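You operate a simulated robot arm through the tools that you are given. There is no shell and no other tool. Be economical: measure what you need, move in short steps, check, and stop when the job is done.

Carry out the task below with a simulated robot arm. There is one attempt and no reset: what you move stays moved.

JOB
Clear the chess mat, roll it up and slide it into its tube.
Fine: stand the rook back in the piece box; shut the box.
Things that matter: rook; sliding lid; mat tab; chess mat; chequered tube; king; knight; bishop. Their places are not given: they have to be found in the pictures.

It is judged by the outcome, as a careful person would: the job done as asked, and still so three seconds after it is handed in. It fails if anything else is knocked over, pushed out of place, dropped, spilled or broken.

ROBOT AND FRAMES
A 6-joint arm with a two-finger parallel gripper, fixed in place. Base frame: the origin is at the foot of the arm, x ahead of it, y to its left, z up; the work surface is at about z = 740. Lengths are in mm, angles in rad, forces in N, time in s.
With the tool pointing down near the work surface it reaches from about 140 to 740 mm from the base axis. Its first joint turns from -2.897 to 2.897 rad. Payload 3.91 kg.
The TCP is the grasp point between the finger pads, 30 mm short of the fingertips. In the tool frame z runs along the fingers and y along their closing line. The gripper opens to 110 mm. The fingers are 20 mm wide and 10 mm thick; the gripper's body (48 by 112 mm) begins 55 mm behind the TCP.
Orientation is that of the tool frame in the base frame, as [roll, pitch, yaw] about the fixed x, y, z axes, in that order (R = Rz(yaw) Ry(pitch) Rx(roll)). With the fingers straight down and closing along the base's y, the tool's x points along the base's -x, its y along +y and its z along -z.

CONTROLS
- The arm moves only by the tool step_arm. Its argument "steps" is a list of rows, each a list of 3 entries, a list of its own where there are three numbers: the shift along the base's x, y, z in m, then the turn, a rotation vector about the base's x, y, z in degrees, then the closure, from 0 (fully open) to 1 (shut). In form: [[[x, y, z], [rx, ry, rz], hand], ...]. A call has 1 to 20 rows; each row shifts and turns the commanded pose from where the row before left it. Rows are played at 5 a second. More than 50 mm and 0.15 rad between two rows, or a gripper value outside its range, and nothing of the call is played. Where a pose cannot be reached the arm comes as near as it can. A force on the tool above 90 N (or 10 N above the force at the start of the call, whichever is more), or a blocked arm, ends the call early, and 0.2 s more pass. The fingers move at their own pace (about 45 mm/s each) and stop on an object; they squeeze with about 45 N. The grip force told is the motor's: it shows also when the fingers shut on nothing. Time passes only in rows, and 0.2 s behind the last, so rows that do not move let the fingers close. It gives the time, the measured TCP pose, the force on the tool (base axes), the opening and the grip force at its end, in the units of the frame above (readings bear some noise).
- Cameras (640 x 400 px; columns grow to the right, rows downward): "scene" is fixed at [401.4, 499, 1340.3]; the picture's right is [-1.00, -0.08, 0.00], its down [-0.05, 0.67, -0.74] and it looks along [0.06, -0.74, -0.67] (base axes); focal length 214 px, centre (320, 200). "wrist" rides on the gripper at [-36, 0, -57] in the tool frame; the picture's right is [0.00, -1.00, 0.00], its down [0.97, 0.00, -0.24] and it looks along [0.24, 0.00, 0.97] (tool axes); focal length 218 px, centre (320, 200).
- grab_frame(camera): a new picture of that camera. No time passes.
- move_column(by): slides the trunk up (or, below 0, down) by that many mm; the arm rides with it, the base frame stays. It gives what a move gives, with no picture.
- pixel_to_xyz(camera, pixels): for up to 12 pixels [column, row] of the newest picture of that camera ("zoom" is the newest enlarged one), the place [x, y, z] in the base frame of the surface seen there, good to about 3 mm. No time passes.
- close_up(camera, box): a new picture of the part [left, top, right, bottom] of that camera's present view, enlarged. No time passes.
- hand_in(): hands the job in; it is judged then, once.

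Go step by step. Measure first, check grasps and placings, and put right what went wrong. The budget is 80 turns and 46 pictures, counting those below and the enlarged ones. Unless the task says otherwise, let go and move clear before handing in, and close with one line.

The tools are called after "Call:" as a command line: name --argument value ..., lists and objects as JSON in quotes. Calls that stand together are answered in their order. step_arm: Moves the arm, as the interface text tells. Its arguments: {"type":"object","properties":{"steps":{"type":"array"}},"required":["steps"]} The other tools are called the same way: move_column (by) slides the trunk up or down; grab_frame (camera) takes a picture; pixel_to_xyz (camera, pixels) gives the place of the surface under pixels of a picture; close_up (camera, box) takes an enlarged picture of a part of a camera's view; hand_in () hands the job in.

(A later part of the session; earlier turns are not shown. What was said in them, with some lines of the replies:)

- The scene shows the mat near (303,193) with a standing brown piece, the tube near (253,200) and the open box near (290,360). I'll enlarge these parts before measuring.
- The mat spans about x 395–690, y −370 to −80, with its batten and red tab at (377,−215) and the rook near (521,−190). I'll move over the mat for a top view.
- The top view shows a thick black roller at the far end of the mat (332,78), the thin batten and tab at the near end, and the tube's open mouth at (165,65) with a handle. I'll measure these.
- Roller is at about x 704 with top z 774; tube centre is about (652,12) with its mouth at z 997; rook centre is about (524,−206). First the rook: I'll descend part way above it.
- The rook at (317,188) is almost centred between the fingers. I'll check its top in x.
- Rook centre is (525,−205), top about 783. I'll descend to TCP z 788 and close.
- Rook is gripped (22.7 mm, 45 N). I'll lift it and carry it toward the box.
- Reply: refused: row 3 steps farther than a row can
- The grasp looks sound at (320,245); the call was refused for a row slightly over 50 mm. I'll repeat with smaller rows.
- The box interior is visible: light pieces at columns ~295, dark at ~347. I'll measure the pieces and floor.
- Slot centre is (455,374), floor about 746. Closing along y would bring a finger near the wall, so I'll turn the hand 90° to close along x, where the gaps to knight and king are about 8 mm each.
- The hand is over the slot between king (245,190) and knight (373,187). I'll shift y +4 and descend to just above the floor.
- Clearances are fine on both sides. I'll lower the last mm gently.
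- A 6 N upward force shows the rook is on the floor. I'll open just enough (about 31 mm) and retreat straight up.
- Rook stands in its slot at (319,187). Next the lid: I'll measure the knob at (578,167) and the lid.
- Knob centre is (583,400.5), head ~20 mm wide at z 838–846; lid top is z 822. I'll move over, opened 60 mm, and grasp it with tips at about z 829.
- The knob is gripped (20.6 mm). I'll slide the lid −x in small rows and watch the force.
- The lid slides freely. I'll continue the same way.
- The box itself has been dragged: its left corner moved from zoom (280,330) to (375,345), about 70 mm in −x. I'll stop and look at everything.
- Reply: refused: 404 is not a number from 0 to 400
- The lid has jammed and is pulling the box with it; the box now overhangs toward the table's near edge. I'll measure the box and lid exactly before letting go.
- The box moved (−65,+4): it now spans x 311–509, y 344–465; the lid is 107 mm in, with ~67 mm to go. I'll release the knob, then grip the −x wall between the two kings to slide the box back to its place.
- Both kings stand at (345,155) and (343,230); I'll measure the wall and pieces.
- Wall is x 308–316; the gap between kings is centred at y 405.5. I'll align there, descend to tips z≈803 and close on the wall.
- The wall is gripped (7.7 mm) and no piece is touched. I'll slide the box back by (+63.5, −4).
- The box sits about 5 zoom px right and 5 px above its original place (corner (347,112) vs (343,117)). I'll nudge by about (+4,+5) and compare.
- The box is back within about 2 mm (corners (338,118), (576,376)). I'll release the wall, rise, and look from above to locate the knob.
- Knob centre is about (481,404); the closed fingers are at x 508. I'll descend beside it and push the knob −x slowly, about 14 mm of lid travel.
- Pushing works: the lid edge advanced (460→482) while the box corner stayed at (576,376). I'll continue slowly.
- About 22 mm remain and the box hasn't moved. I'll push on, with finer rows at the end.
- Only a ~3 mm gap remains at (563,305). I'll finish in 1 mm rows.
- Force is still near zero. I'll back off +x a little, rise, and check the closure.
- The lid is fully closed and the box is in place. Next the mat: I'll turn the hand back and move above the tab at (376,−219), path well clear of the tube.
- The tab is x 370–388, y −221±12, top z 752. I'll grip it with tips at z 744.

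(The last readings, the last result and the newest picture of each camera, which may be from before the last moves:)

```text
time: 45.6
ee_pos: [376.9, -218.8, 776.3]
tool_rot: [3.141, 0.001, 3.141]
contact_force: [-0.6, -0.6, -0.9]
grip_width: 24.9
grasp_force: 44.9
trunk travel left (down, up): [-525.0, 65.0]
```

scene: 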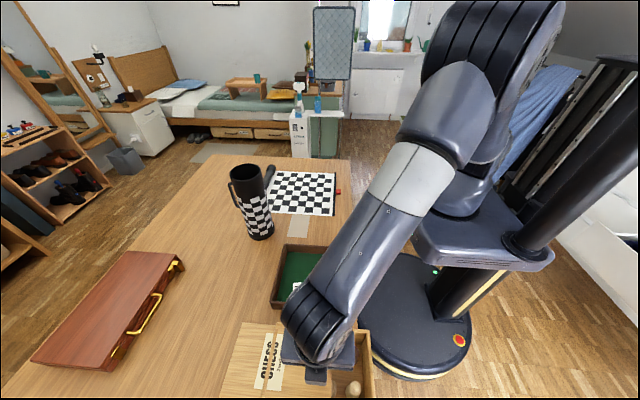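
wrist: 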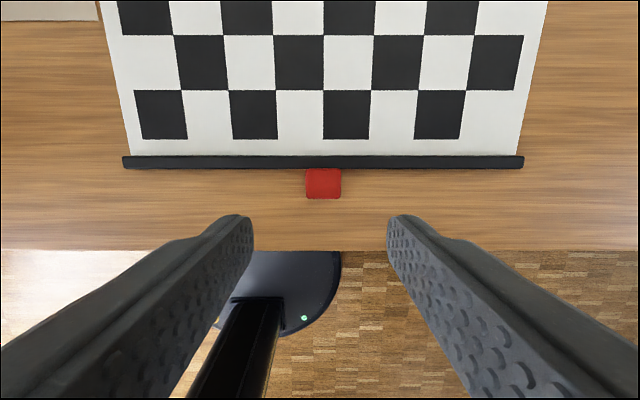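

The tab is held (24.9 mm). As a gentle test I'll lift it a little and move it toward the roller, then look at how the mat responds.

Call:
step_arm --steps '[[[0, 0, 0.005], [0, 0, 0], 1], [[0.005, 0, 0.005], [0, 0, 0], 1], [[0.01, 0, 0], [0, 0, 0], 1], [[0.01, 0, 0], [0, 0, 0], 1], [[0, 0, 0], [0, 0, 0], 1]]'

Call:
close_up --camera "scene" --box '[220, 150, 360, 245]'

```text
time: 46.8
ee_pos: [402.2, -220.5, 786.5]
tool_rot: [-3.141, -0.001, -3.142]
contact_force: [-0.2, 0.2, -3.1]
grip_width: 24.8
grasp_force: 44.6
trunk travel left (down, up): [-525.0, 65.0]
```

```text
4.21 times, centred on (290, 198) of scene
```

zoom: 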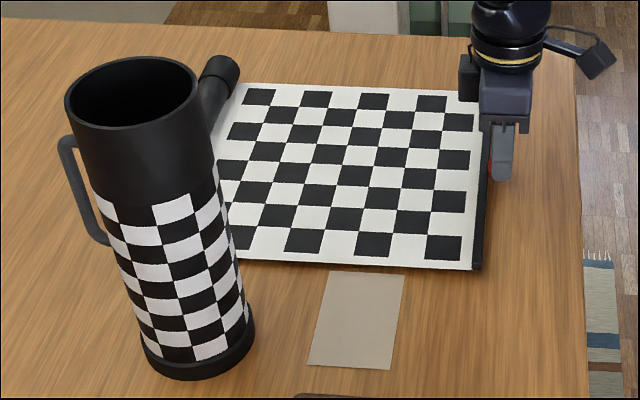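

The whole mat and roller followed the tab by ~25 mm, so pushing it flat doesn't roll it. I'll put it back and lift the tab in place to see whether the sheet bends.

Call:
step_arm --steps '[[[-0.012, 0, 0], [0, 0, 0], 1], [[-0.012, 0, 0], [0, 0, 0], 1], [[0, 0, 0.015], [0, 0, 0], 1], [[0, 0, 0.015], [0, 0, 0], 1], [[0, 0, 0.015], [0, 0, 0], 1], [[0, 0, 0], [0, 0, 0], 1]]'

Call:
close_up --camera "scene" --box '[220, 150, 360, 245]'

```text
time: 48.2
ee_pos: [377.2, -221.3, 829.5]
tool_rot: [3.141, 0.0, -3.14]
contact_force: [-0.1, 0.3, -3.3]
grip_width: 24.8
grasp_force: 45.2
trunk travel left (down, up): [-525.0, 65.0]
```

```text
4.21 times, centred on (290, 198) of scene
```

zoom: 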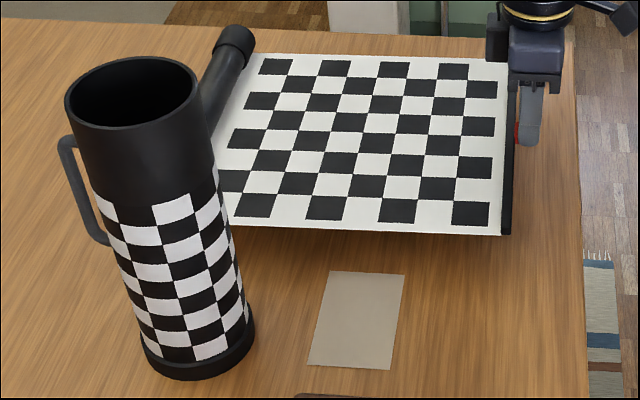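

The sheet is rigid and I had lifted the whole mat and roller (3.3 N), so the first test had no table friction. I'll set it back down and push the tab +x along the table instead.

Call:
step_arm --steps '[[[0, 0, -0.02], [0, 0, 0], 1], [[0, 0, -0.02], [0, 0, 0], 1], [[0, 0, -0.01], [0, 0, 0], 1], [[0, 0, -0.004], [0, 0, 0], 1], [[0, 0, -0.001], [0, 0, 0], 1], [[0.01, 0, 0], [0, 0, 0], 1], [[0.01, 0, 0], [0, 0, 0], 1], [[0.01, 0, 0], [0, 0, 0], 1]]'

Call:
close_up --camera "scene" --box '[220, 150, 360, 245]'

```text
time: 50.0
ee_pos: [404.5, -219.6, 775.4]
tool_rot: [-3.141, 0.0, 3.14]
contact_force: [-18.0, -0.8, 31.0]
grip_width: 24.9
grasp_force: 45.5
trunk travel left (down, up): [-525.0, 65.0]
```

```text
4.21 times, centred on (290, 198) of scene
```

zoom: 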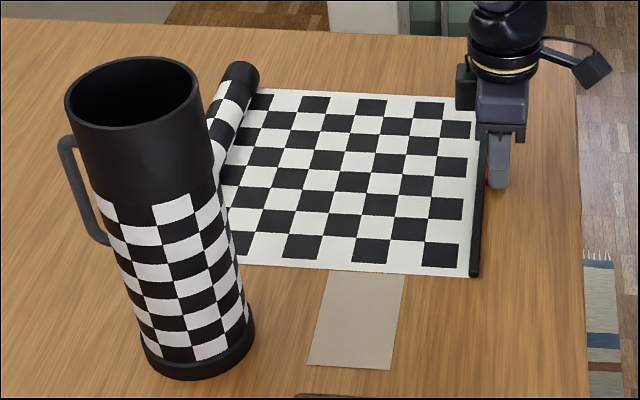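

It works: the roller stays put and shows the chequers wound on it at (225,105). The hand is pressing with 31 N, so I'll ease up 1 mm and continue the push.

Call:
step_arm --steps '[[[0.01, 0, 0.001], [0, 0, 0], 1], [[0.015, 0, 0], [0, 0, 0], 1], [[0.015, 0, 0], [0, 0, 0], 1], [[0.015, 0, 0], [0, 0, 0], 1], [[0.015, 0, 0], [0, 0, 0], 1], [[0.015, 0, 0], [0, 0, 0], 1], [[0.015, 0, 0], [0, 0, 0], 1]]'

Call:
grab_frame --camera "wrist"

```text
time: 51.6
ee_pos: [507.5, -219.2, 775.8]
tool_rot: [-3.14, 0.002, -3.141]
contact_force: [-1.8, -0.9, 6.4]
grip_width: 24.9
grasp_force: 45.1
trunk travel left (down, up): [-525.0, 65.0]
```

```text
11 pictures are left
```

wrist: 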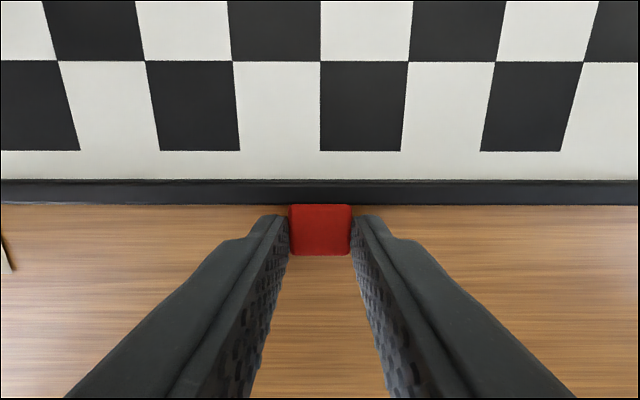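

It rolls smoothly with only 2–6 N. I'll continue toward the roller and watch the force.

Call:
step_arm --steps '[[[0.015, 0, 0], [0, 0, 0], 1], [[0.015, 0, 0], [0, 0, 0], 1], [[0.015, 0, 0], [0, 0, 0], 1], [[0.015, 0, 0], [0, 0, 0], 1], [[0.015, 0, 0], [0, 0, 0], 1], [[0.015, 0, 0], [0, 0, 0], 1], [[0.015, 0, 0], [0, 0, 0], 1]]'

Call:
close_up --camera "scene" --box '[220, 150, 360, 245]'

```text
time: 53.2
ee_pos: [612.6, -219.8, 775.5]
tool_rot: [3.142, 0.001, -3.141]
contact_force: [1.2, -0.5, 0.3]
grip_width: 24.7
grasp_force: 45.0
trunk travel left (down, up): [-525.0, 65.0]
```

```text
4.21 times, centred on (290, 198) of scene
```

zoom: 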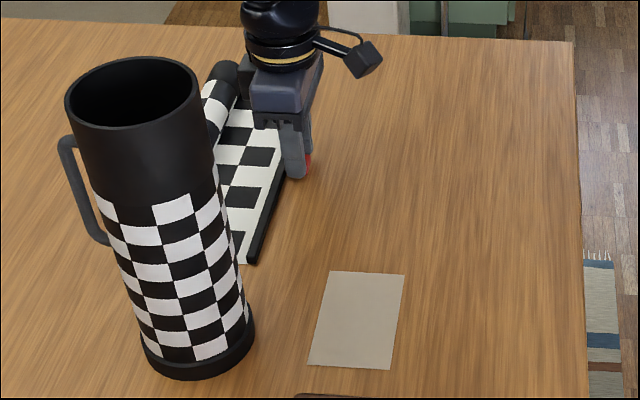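

The mat is nearly wound, with ~60 mm of sheet left. I'll push on in smaller rows until the batten meets the roll.

Call:
step_arm --steps '[[[0.01, 0, 0], [0, 0, 0], 1], [[0.01, 0, 0], [0, 0, 0], 1], [[0.01, 0, 0], [0, 0, 0], 1], [[0.01, 0, 0], [0, 0, 0], 1], [[0.01, 0, 0], [0, 0, 0], 1], [[0.005, 0, 0], [0, 0, 0], 1], [[0, 0, 0], [0, 0, 0], 1]]'

Call:
grab_frame --camera "wrist"

Call:
pixel_to_xyz --camera "wrist" --pixels '[[320, 120], [320, 150], [320, 170], [320, 190], [320, 90], [320, 60], [320, 30], [320, 10], [320, 230], [500, 120], [150, 120]]'

```text
time: 54.8
ee_pos: [666.7, -220.8, 776.4]
tool_rot: [3.141, 0.002, 3.141]
contact_force: [-1.0, 1.3, 7.3]
grip_width: 24.8
grasp_force: 44.8
trunk travel left (down, up): [-525.0, 65.0]
```

```text
9 pictures are left
```

wrist: 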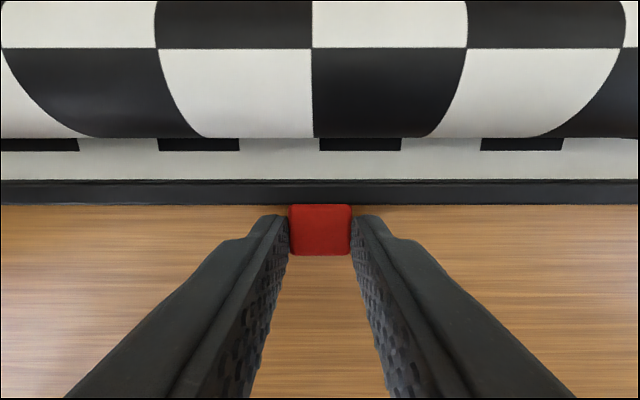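

```text
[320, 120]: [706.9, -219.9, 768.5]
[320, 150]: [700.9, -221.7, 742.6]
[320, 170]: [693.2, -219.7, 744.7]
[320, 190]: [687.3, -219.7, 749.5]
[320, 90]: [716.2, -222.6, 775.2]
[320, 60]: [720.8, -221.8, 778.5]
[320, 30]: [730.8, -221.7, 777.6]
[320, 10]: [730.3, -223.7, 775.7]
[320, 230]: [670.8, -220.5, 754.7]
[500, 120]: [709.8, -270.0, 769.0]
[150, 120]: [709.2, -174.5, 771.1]
```

The roll's axis is near x 726 with ~25 mm of free sheet before the batten touches. I'll push another 25 mm, carefully.

Call:
step_arm --steps '[[[0.005, 0, 0], [0, 0, 0], 1], [[0.005, 0, 0], [0, 0, 0], 1], [[0.005, 0, 0], [0, 0, 0], 1], [[0.005, 0, 0], [0, 0, 0], 1], [[0.005, 0, 0], [0, 0, 0], 1], [[0, 0, 0], [0, 0, 0], 1]]'

Call:
grab_frame --camera "wrist"

Call:
pixel_to_xyz --camera "wrist" --pixels '[[320, 120], [320, 150], [320, 170], [320, 190], [320, 90], [320, 60], [320, 30], [320, 10], [320, 230]]'

```text
time: 56.2
ee_pos: [690.5, -220.0, 775.6]
tool_rot: [3.141, 0.0, 3.141]
contact_force: [-4.6, -1.8, 7.1]
grip_width: 24.9
grasp_force: 44.8
trunk travel left (down, up): [-525.0, 65.0]
```

```text
8 pictures are left
```

wrist: 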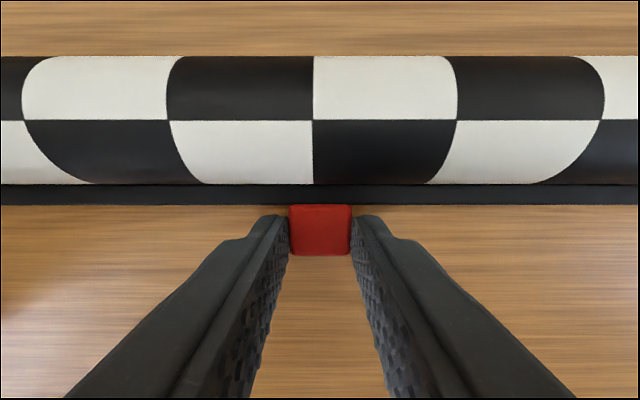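

```text
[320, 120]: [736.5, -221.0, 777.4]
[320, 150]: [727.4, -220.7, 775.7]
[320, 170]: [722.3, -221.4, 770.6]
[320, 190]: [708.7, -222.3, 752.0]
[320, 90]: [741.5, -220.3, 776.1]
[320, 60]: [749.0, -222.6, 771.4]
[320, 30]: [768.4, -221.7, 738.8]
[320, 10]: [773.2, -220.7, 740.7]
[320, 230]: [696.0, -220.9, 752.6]
```

The mat is fully rolled: batten against the roll, axis x≈735, radius ≈20. I'll lift it by the tab, bring it closer, and turn it −90° so its axis lies along x for a regrip near its outer end.

Call:
step_arm --steps '[[[0, 0, 0.02], [0, 0, 0], 1], [[0, 0, 0.03], [0, 0, 0], 1], [[-0.03, 0, 0.03], [0, 0, 0], 1], [[-0.04, -0.008, 0], [0, 0, 0], 1], [[-0.04, -0.008, 0], [0, 0, 0], 1], [[-0.04, -0.007, 0], [0, 0, 0], 1], [[-0.03, -0.007, 0], [0, 0, 0], 1], [[0, 0, 0], [0, 0, -8], 1], [[0, 0, 0], [0, 0, -8], 1], [[0, 0, 0], [0, 0, -8], 1], [[0, 0, 0], [0, 0, -8], 1], [[0, 0, 0], [0, 0, -8], 1], [[0, 0, 0], [0, 0, -8], 1], [[0, 0, 0], [0, 0, -8], 1], [[0, 0, 0], [0, 0, -8], 1], [[0, 0, 0], [0, 0, -8], 1], [[0, 0, 0], [0, 0, -8], 1], [[0, 0, 0], [0, 0, -8], 1], [[0, 0, 0], [0, 0, -2], 1], [[0, 0, 0], [0, 0, 0], 1]]'

Call:
grab_frame --camera "scene"

```text
time: 60.4
ee_pos: [512.2, -249.9, 855.6]
tool_rot: [-3.14, 0.0, 1.573]
contact_force: [0.6, -0.2, -3.7]
grip_width: 24.7
grasp_force: 44.8
trunk travel left (down, up): [-525.0, 65.0]
```

```text
7 pictures are left
```

scene: 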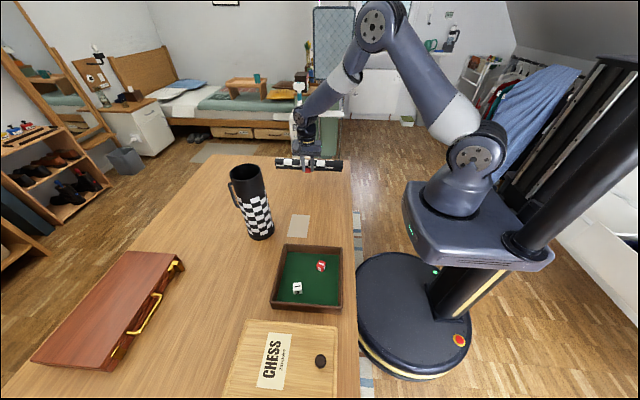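

The roll is held level along x (276–342, 165) and everything else is undisturbed. I'll lower it to the table and release the tab.

Call:
step_arm --steps '[[[0, 0, -0.03], [0, 0, 0], 1], [[0, 0, -0.03], [0, 0, 0], 1], [[0, 0, -0.015], [0, 0, 0], 1], [[0, 0, -0.004], [0, 0, 0], 1], [[0, 0, 0], [0, 0, 0], 1], [[0, 0, 0], [0, 0, 0], 0.75], [[0, 0, 0], [0, 0, 0], 0.65], [[0, 0, 0.03], [0, 0, 0], 0.65], [[0, 0, 0.05], [0, 0, 0], 0.65], [[0, 0, 0.05], [0, 0, 0], 0.65], [[0, 0, 0.05], [0, 0, 0], 0.5], [[0, 0, 0], [0, 0, 0], 0.4]]'

Call:
grab_frame --camera "wrist"

```text
time: 63.0
ee_pos: [511.2, -251.3, 956.9]
tool_rot: [-3.141, 0.001, 1.571]
contact_force: [-0.4, 1.1, 0.1]
grip_width: 65.9
grasp_force: 0.1
trunk travel left (down, up): [-525.0, 65.0]
```

```text
6 pictures are left
```

wrist: 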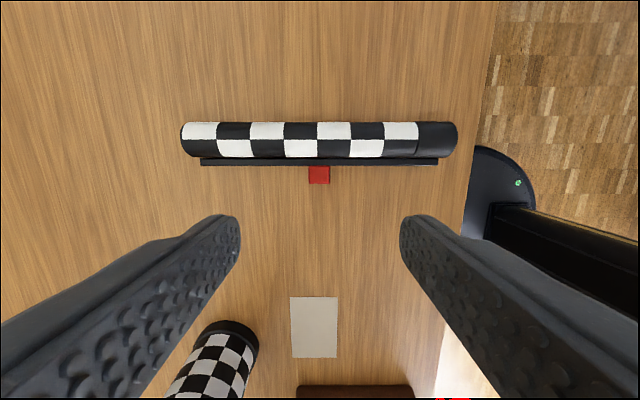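

The roll lies stably; its outer end is at column 182 and the batten begins at 200. I'll measure.

Call:
pixel_to_xyz --camera "wrist" --pixels '[[183, 140], [190, 140], [456, 140], [202, 162], [436, 161], [250, 125], [250, 140], [250, 155], [319, 176], [195, 127], [195, 154], [415, 140]]'

Call:
pixel_to_xyz --camera "scene" --pixels '[[230, 172], [247, 165], [263, 172], [247, 180], [246, 167], [246, 178], [233, 172], [261, 172]]'

```text
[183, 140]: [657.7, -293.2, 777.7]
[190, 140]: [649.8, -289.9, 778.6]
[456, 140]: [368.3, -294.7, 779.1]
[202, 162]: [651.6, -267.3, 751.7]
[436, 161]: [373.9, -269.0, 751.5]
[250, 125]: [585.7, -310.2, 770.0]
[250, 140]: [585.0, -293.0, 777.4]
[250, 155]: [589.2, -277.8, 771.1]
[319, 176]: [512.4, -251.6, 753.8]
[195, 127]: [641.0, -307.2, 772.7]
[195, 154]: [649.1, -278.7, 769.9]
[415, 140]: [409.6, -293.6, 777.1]
```

```text
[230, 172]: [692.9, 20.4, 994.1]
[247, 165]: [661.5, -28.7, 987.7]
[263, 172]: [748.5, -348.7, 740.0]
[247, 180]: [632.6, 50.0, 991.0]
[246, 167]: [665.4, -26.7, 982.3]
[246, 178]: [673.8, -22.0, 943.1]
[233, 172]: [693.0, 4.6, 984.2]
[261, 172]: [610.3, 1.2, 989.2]
```

Roll spans x 366–660, axis y −293.5, z 759, radius 19.5; the batten top is z 752. I'll turn the hand back +90°, move over x=640 and grip the roll just above the batten (tips z≈753).

Call:
step_arm --steps '[[[0.012, -0.004, 0], [0, 0, 8], 0.4], [[0.012, -0.004, 0], [0, 0, 8], 0.4], [[0.012, -0.004, 0], [0, 0, 8], 0.4], [[0.012, -0.004, 0], [0, 0, 8], 0.4], [[0.012, -0.004, 0], [0, 0, 8], 0.4], [[0.012, -0.004, 0], [0, 0, 8], 0.4], [[0.012, -0.004, 0], [0, 0, 8], 0.4], [[0.012, -0.004, 0], [0, 0, 8], 0.4], [[0.012, -0.004, 0], [0, 0, 8], 0.4], [[0.011, -0.004, 0], [0, 0, 8], 0.4], [[0.01, -0.0025, 0], [0, 0, 8], 0.4], [[0, 0, -0.04], [0, 0, 2], 0.4], [[0, 0, -0.04], [0, 0, 0], 0.4], [[0, 0, -0.04], [0, 0, 0], 0.4], [[0, 0, -0.03], [0, 0, 0], 0.4], [[0, 0, 0], [0, 0, 0], 0.4]]'

```text
time: 66.4
ee_pos: [641.8, -292.3, 808.1]
tool_rot: [-3.141, 0.0, 3.14]
contact_force: [-0.2, -0.3, -0.7]
grip_width: 66.0
grasp_force: 0.1
trunk travel left (down, up): [-525.0, 65.0]
```

At (642,−292,808), aligned. I'll descend 25 mm and close on the roll.

Call:
step_arm --steps '[[[-0.001, -0.001, -0.015], [0, 0, 0], 0.4], [[0, 0, -0.01], [0, 0, 0], 0.4], [[0, 0, 0], [0, 0, 0], 0.5], [[0, 0, 0], [0, 0, 0], 0.6], [[0, 0, 0], [0, 0, 0], 0.7], [[0, 0, 0], [0, 0, 0], 1], [[0, 0, 0], [0, 0, 0], 1]]'

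```text
time: 68.0
ee_pos: [641.1, -292.9, 782.6]
tool_rot: [-3.14, 0.0, -3.141]
contact_force: [1.3, -0.7, 0.4]
grip_width: 38.5
grasp_force: 44.6
trunk travel left (down, up): [-525.0, 65.0]
```

The roll is gripped (38.5 mm). I'll lift and begin pitching it so its inner end swings down, rising enough to stay clear of the table.

Call:
step_arm --steps '[[[0, 0, 0.015], [0, 0, 0], 1], [[0, 0, 0.03], [0, 0, 0], 1], [[0, 0, 0.04], [0, 0, 0], 1], [[0, 0, 0.04], [0, 0, 0], 1], [[-0.007, 0, 0.04], [0, -8, 0], 1], [[-0.007, 0, 0.04], [0, -8, 0], 1], [[-0.007, 0, 0.04], [0, -8, 0], 1], [[-0.007, 0, 0.04], [0, -8, 0], 1], [[-0.007, 0, 0.04], [0, -8, 0], 1], [[-0.007, 0, 0.04], [0, -8, 0], 1], [[-0.007, 0, 0.04], [0, -8, 0], 1], [[-0.007, 0, 0.04], [0, -8, 0], 1], [[-0.007, 0, 0.04], [0, -8, 0], 1], [[-0.007, 0, 0.04], [0, -8, 0], 1], [[-0.007, 0, 0.04], [0, -8, 0], 1], [[0, 0, 0], [0, -2, 0], 1], [[0, 0, 0], [0, 0, 0], 1]]'

Call:
grab_frame --camera "scene"

```text
time: 71.6
ee_pos: [562.8, -294.1, 1346.8]
tool_rot: [2.357, 1.57, 2.358]
contact_force: [0.6, 1.2, -3.0]
grip_width: 38.8
grasp_force: 44.8
trunk travel left (down, up): [-525.0, 65.0]
```

```text
5 pictures are left
```

scene: 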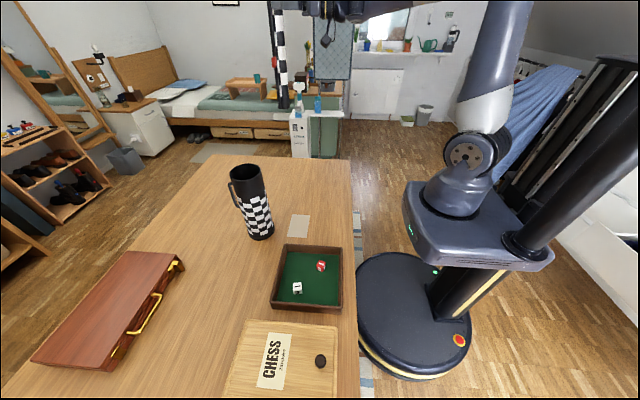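

The roll hangs vertically at (270–290, 10–108), and the rest is undisturbed. I'll measure its axis, lower end and batten side.

Call:
pixel_to_xyz --camera "scene" --pixels '[[283, 106], [283, 98], [281, 70], [281, 40], [281, 15], [287, 90], [278, 90], [272, 20], [274, 50], [285, 20], [276, 80], [288, 104]]'

Call:
close_up --camera "scene" --box '[230, 0, 340, 115]'

```text
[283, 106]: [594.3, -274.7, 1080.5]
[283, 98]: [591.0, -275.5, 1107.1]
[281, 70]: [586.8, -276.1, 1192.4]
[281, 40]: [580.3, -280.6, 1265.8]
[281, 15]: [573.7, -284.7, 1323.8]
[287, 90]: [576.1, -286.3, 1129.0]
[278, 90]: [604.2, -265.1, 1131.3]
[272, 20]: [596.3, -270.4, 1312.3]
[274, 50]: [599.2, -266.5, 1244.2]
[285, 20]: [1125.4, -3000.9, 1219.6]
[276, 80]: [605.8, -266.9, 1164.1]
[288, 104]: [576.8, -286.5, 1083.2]
```

```text
3.48 times, centred on (285, 58) of scene
```

zoom: 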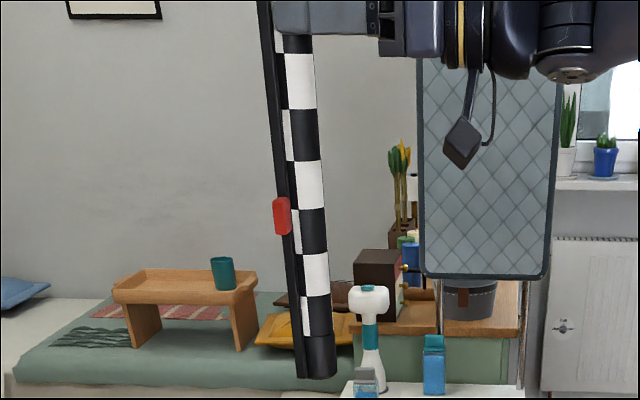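

The roll hangs within ~1° of vertical, axis ≈(588–592,−294), lower end z≈1073, with batten and tab toward (+x,+y). The tab makes the fit tight, so I'll measure the tube's mouth precisely.

Call:
close_up --camera "scene" --box '[224, 155, 272, 190]'

```text
11.43 times, centred on (248, 172) of scene
```

zoom: 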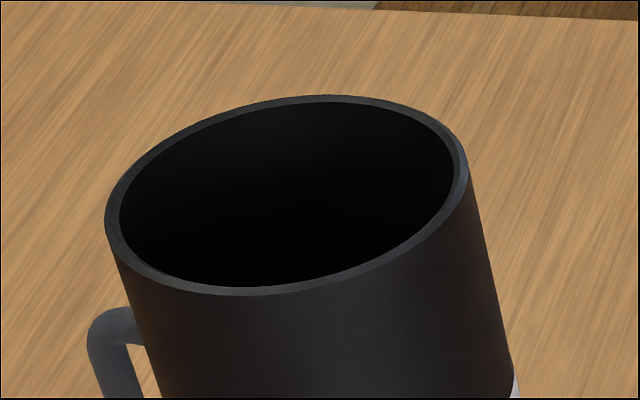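

Call:
pixel_to_xyz --camera "zoom" --pixels '[[113, 215], [461, 165], [330, 99], [250, 291], [160, 142], [415, 245], [225, 112], [350, 274], [150, 264], [430, 130], [444, 145], [128, 170]]'

```text
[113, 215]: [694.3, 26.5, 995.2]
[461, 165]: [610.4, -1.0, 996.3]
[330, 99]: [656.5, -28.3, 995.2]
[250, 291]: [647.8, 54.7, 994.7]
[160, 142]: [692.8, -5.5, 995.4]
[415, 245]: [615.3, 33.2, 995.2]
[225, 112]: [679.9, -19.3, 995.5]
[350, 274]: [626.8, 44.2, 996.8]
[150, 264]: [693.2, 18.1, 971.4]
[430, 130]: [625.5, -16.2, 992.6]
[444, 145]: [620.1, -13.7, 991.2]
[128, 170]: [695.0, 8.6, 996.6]
```

Mouth centre is (653,13) with inner diameter ≈82 mm, leaving ~4 mm margin all round. I'll carry the roll so that roll plus tab are centred (axis at about (647,−3)), then lower until the tab is just above the rim.

Call:
step_arm --steps '[[[0.007, 0.035, 0], [0, 0, 0], 1], [[0.007, 0.036, 0], [0, 0, 0], 1], [[0.007, 0.036, 0], [0, 0, 0], 1], [[0.007, 0.036, 0], [0, 0, 0], 1], [[0.007, 0.037, 0], [0, 0, 0], 1], [[0.007, 0.037, 0], [0, 0, 0], 1], [[0.007, 0.037, 0], [0, 0, 0], 1], [[0.007, 0.036, 0], [0, 0, 0], 1], [[0, 0, 0], [0, 0, 0], 1], [[0, 0, 0], [0, 0, 0], 1]]'

```text
time: 73.8
ee_pos: [615.8, -6.9, 1337.2]
tool_rot: [3.038, 1.515, 3.084]
contact_force: [-0.4, -0.1, -2.3]
grip_width: 39.2
grasp_force: 45.6
out of reach, approached as far as the arm can: row 8
trunk travel left (down, up): [-525.0, 65.0]
```

Row 8 was out of reach at this height (the hand tilted ~3°). Raising the trunk will put the pose lower relative to the shoulder, so I'll do that.

Call:
move_column --by 65

Call:
step_arm --steps '[[[0, 0, -0.02], [0, 0, 0], 1], [[0, 0, -0.02], [0, 0, 0], 1], [[0, 0, -0.015], [0, 0, 0], 1], [[0, 0, 0], [0, 0, 0], 1]]'

```text
time: 74.8
ee_pos: [616.1, -8.4, 1401.7]
tool_rot: [3.037, 1.513, 3.078]
contact_force: [0.3, 0.8, -3.8]
grip_width: 39.0
grasp_force: 44.8
trunk travel left (down, up): [-590.0, 0.0]
```

```text
time: 75.8
ee_pos: [613.9, -7.9, 1347.5]
tool_rot: [3.037, 1.513, 3.081]
contact_force: [0.3, -0.6, -2.6]
grip_width: 38.9
grasp_force: 44.7
trunk travel left (down, up): [-590.0, 0.0]
```

The arm kept the slight tilt (bottom leaning ~3° to −x, yaw 2.5°). I'll correct orientation and position now that the pose is reachable.

Call:
step_arm --steps '[[[0, 0, -0.01], [0, -3, 0], 1], [[0.003, 0.002, -0.01], [0, 0, -2.5], 1], [[0.002, 0.002, 0], [0, 0, 0], 1], [[0, 0, 0], [0, 0, 0], 1]]'

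```text
time: 76.8
ee_pos: [616.3, -36.9, 1326.2]
tool_rot: [2.708, 1.561, 2.722]
contact_force: [-0.1, 0.2, -3.9]
grip_width: 38.9
grasp_force: 45.0
out of reach, approached as far as the arm can: row 1, 2
trunk travel left (down, up): [-590.0, 0.0]
```

Orientation is nearly right now, but y fell to −37 at the reach limit. The lower end is at ~1052, so I'll come down 32 mm (still above the rim) and then move +y.

Call:
step_arm --steps '[[[0, 0, -0.016], [0, 0, 0], 1], [[0, 0, -0.016], [0, 0, 0], 1], [[0, 0.01, 0], [0, 0, 0], 1], [[0, 0.01, 0], [0, 0, 0], 1], [[0.002, 0.01, 0], [0, 0, 0], 1], [[0, 0, 0], [0, 0, 0], 1]]'

```text
time: 78.2
ee_pos: [618.4, -47.6, 1304.3]
tool_rot: [2.6, 1.564, 2.608]
contact_force: [-0.3, -0.2, -3.5]
grip_width: 38.8
grasp_force: 45.0
out of reach, approached as far as the arm can: row 1, 2, 3, 4, 5
trunk travel left (down, up): [-590.0, 0.0]
```

This looks like a wrist limit when the hand points radially: at y=−294 it pointed 27° off-radial and was fine. I'll turn the hand about vertical by +24° in place and check reachability.

Call:
step_arm --steps '[[[0, 0, 0], [0, 0, 8], 1], [[0, 0, 0], [0, 0, 8], 1], [[0, 0, 0], [0, 0, 8], 1], [[0, 0, 0], [0, 0, 0], 1]]'

```text
time: 79.2
ee_pos: [617.7, -46.3, 1303.6]
tool_rot: [2.361, 1.565, 2.781]
contact_force: [0.3, 0.0, -3.2]
grip_width: 38.8
grasp_force: 45.0
trunk travel left (down, up): [-590.0, 0.0]
```

That pose is reached. With the 24° turn, the TCP target becomes about (630.5,−15); I'll move there in small rows.

Call:
step_arm --steps '[[[0.003, 0.008, 0], [0, 0, 0], 1], [[0.003, 0.008, 0], [0, 0, 0], 1], [[0.003, 0.008, 0], [0, 0, 0], 1], [[0.0038, 0.0073, 0], [0, 0, 0], 1], [[0, 0, 0], [0, 0, 0], 1]]'

```text
time: 80.4
ee_pos: [630.7, -15.3, 1304.7]
tool_rot: [2.377, 1.566, 2.795]
contact_force: [0.5, 1.0, -3.4]
grip_width: 38.6
grasp_force: 44.8
trunk travel left (down, up): [-590.0, 0.0]
```

Reached. Before lowering I'll check the roll over the tube mouth.

Call:
close_up --camera "scene" --box '[190, 40, 300, 200]'

Call:
pixel_to_xyz --camera "scene" --pixels '[[245, 160]]'

```text
2.50 times, centred on (245, 120) of scene
```

zoom: 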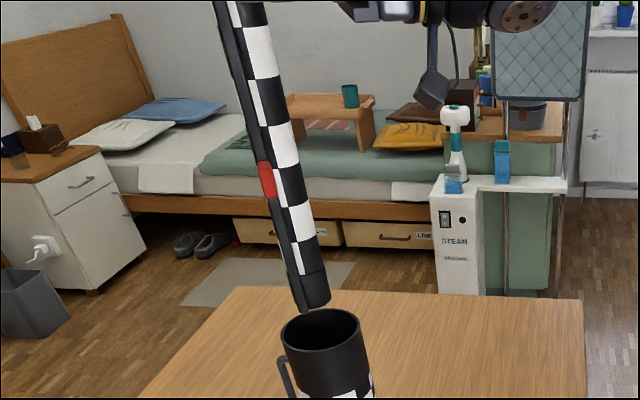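

```text
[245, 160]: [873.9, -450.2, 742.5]
```

Call:
pixel_to_xyz --camera "zoom" --pixels '[[316, 300], [324, 300], [310, 285], [300, 300], [266, 170], [266, 190], [262, 180], [272, 180], [290, 160], [296, 250], [270, 60], [278, 120]]'

```text
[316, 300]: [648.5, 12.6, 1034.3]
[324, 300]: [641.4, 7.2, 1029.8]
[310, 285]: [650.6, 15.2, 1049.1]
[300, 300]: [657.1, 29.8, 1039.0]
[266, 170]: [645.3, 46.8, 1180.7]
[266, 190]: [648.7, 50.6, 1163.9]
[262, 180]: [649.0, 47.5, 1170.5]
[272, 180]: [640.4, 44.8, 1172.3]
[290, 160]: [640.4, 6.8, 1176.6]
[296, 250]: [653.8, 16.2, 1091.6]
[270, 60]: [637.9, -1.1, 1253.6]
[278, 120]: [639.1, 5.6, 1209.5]
```

The measurements put the roll axis at (655,−5) and tab tip at about (646,50): both ~37.6 mm from the mouth centre, within the 41 mm inner radius. I'll lower with the trunk, which keeps the pose straight.

Call:
move_column --by -120

```text
time: 81.9
ee_pos: [630.8, -14.9, 1183.4]
tool_rot: [2.373, 1.565, 2.794]
contact_force: [0.1, 0.7, -3.3]
grip_width: 38.9
grasp_force: 44.6
trunk travel left (down, up): [-470.0, 120.0]
```

No contact (−3.3 N is just the weight). Next 60 mm takes the tab past the rim.

Call:
move_column --by -50

Call:
move_column --by -30

```text
time: 82.9
ee_pos: [630.1, -15.9, 1134.1]
tool_rot: [2.367, 1.567, 2.785]
contact_force: [0.6, -0.6, -3.4]
grip_width: 39.0
grasp_force: 45.5
trunk travel left (down, up): [-420.0, 170.0]
```

```text
time: 83.6
ee_pos: [629.6, -14.5, 1104.3]
tool_rot: [2.37, 1.566, 2.79]
contact_force: [-0.2, -0.3, -3.7]
grip_width: 39.1
grasp_force: 45.0
trunk travel left (down, up): [-390.0, 200.0]
```

The tab is inside with no contact. I'll continue down toward the tube's bottom.

Call:
move_column --by -60

Call:
move_column --by -8

```text
time: 84.6
ee_pos: [628.9, -14.7, 1043.9]
tool_rot: [2.366, 1.565, 2.786]
contact_force: [0.4, -1.2, -3.5]
grip_width: 38.6
grasp_force: 45.0
trunk travel left (down, up): [-330.0, 260.0]
```

```text
time: 85.2
ee_pos: [630.0, -14.2, 1035.3]
tool_rot: [2.374, 1.564, 2.793]
contact_force: [-0.6, -0.3, -3.5]
grip_width: 39.0
grasp_force: 45.0
trunk travel left (down, up): [-322.0, 268.0]
```

Lower end is at ~761 now. I'll go down in 3 mm rows until the floor is felt.

Call:
step_arm --steps '[[[0, 0, -0.003], [0, 0, 0], 1], [[0, 0, -0.002], [0, 0, 0], 1], [[0, 0, -0.002], [0, 0, 0], 1], [[0, 0, 0], [0, 0, 0], 1]]'

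```text
time: 86.2
ee_pos: [628.7, -14.2, 1029.9]
tool_rot: [2.104, 1.567, 2.524]
contact_force: [-1.1, -0.5, 1.3]
grip_width: 38.9
grasp_force: 45.1
trunk travel left (down, up): [-322.0, 268.0]
```

The force went from −3.5 to +1.3 N: the roll stands on the tube's floor. I'll open the fingers and withdraw straight back along the hand's axis.

Call:
step_arm --steps '[[[0, 0, 0], [0, 0, 0], 0.6], [[0, 0, 0], [0, 0, 0], 0.5], [[0, 0, 0], [0, 0, 0], 0.4], [[0, 0, 0], [0, 0, 0], 0.4], [[-0.018, -0.008, 0], [0, 0, 0], 0.4], [[-0.027, -0.012, 0], [0, 0, 0], 0.4], [[-0.027, -0.012, 0], [0, 0, 0], 0.4], [[-0.036, -0.016, 0], [0, 0, 0], 0.4], [[-0.036, -0.016, 0], [0, 0, 0], 0.4], [[0, 0, 0], [0, 0, 0], 0.4]]'

Call:
grab_frame --camera "scene"

```text
time: 88.4
ee_pos: [485.4, -78.6, 1031.2]
tool_rot: [2.332, 1.565, 2.748]
contact_force: [0.3, 0.5, 0.2]
grip_width: 66.0
grasp_force: 0.1
trunk travel left (down, up): [-322.0, 268.0]
```

```text
1 pictures are left
```

scene: 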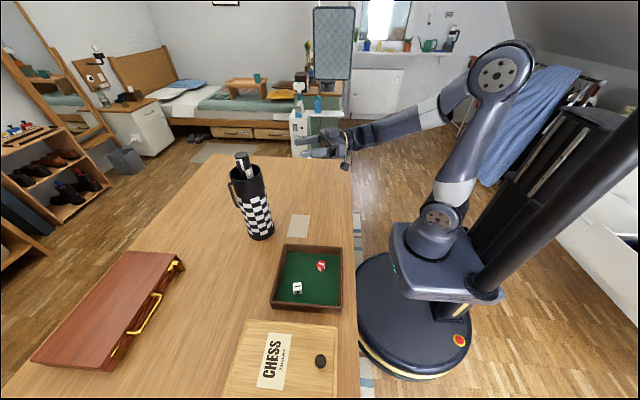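

The picture shows the roll standing in the upright tube (243,165), the box shut with its knob at (320,360), the mat area clear and the hand well away. I'll hand it in.

Call:
hand_in

```text
The job is handed in.
```

The job is handed in: the rook stands in the piece box, the box is shut, and the mat is rolled up in its tube. While closing the lid I dragged the box about 65 mm, then slid it back to within about 2 mm of where it was. Nothing else looked disturbed in the last picture.
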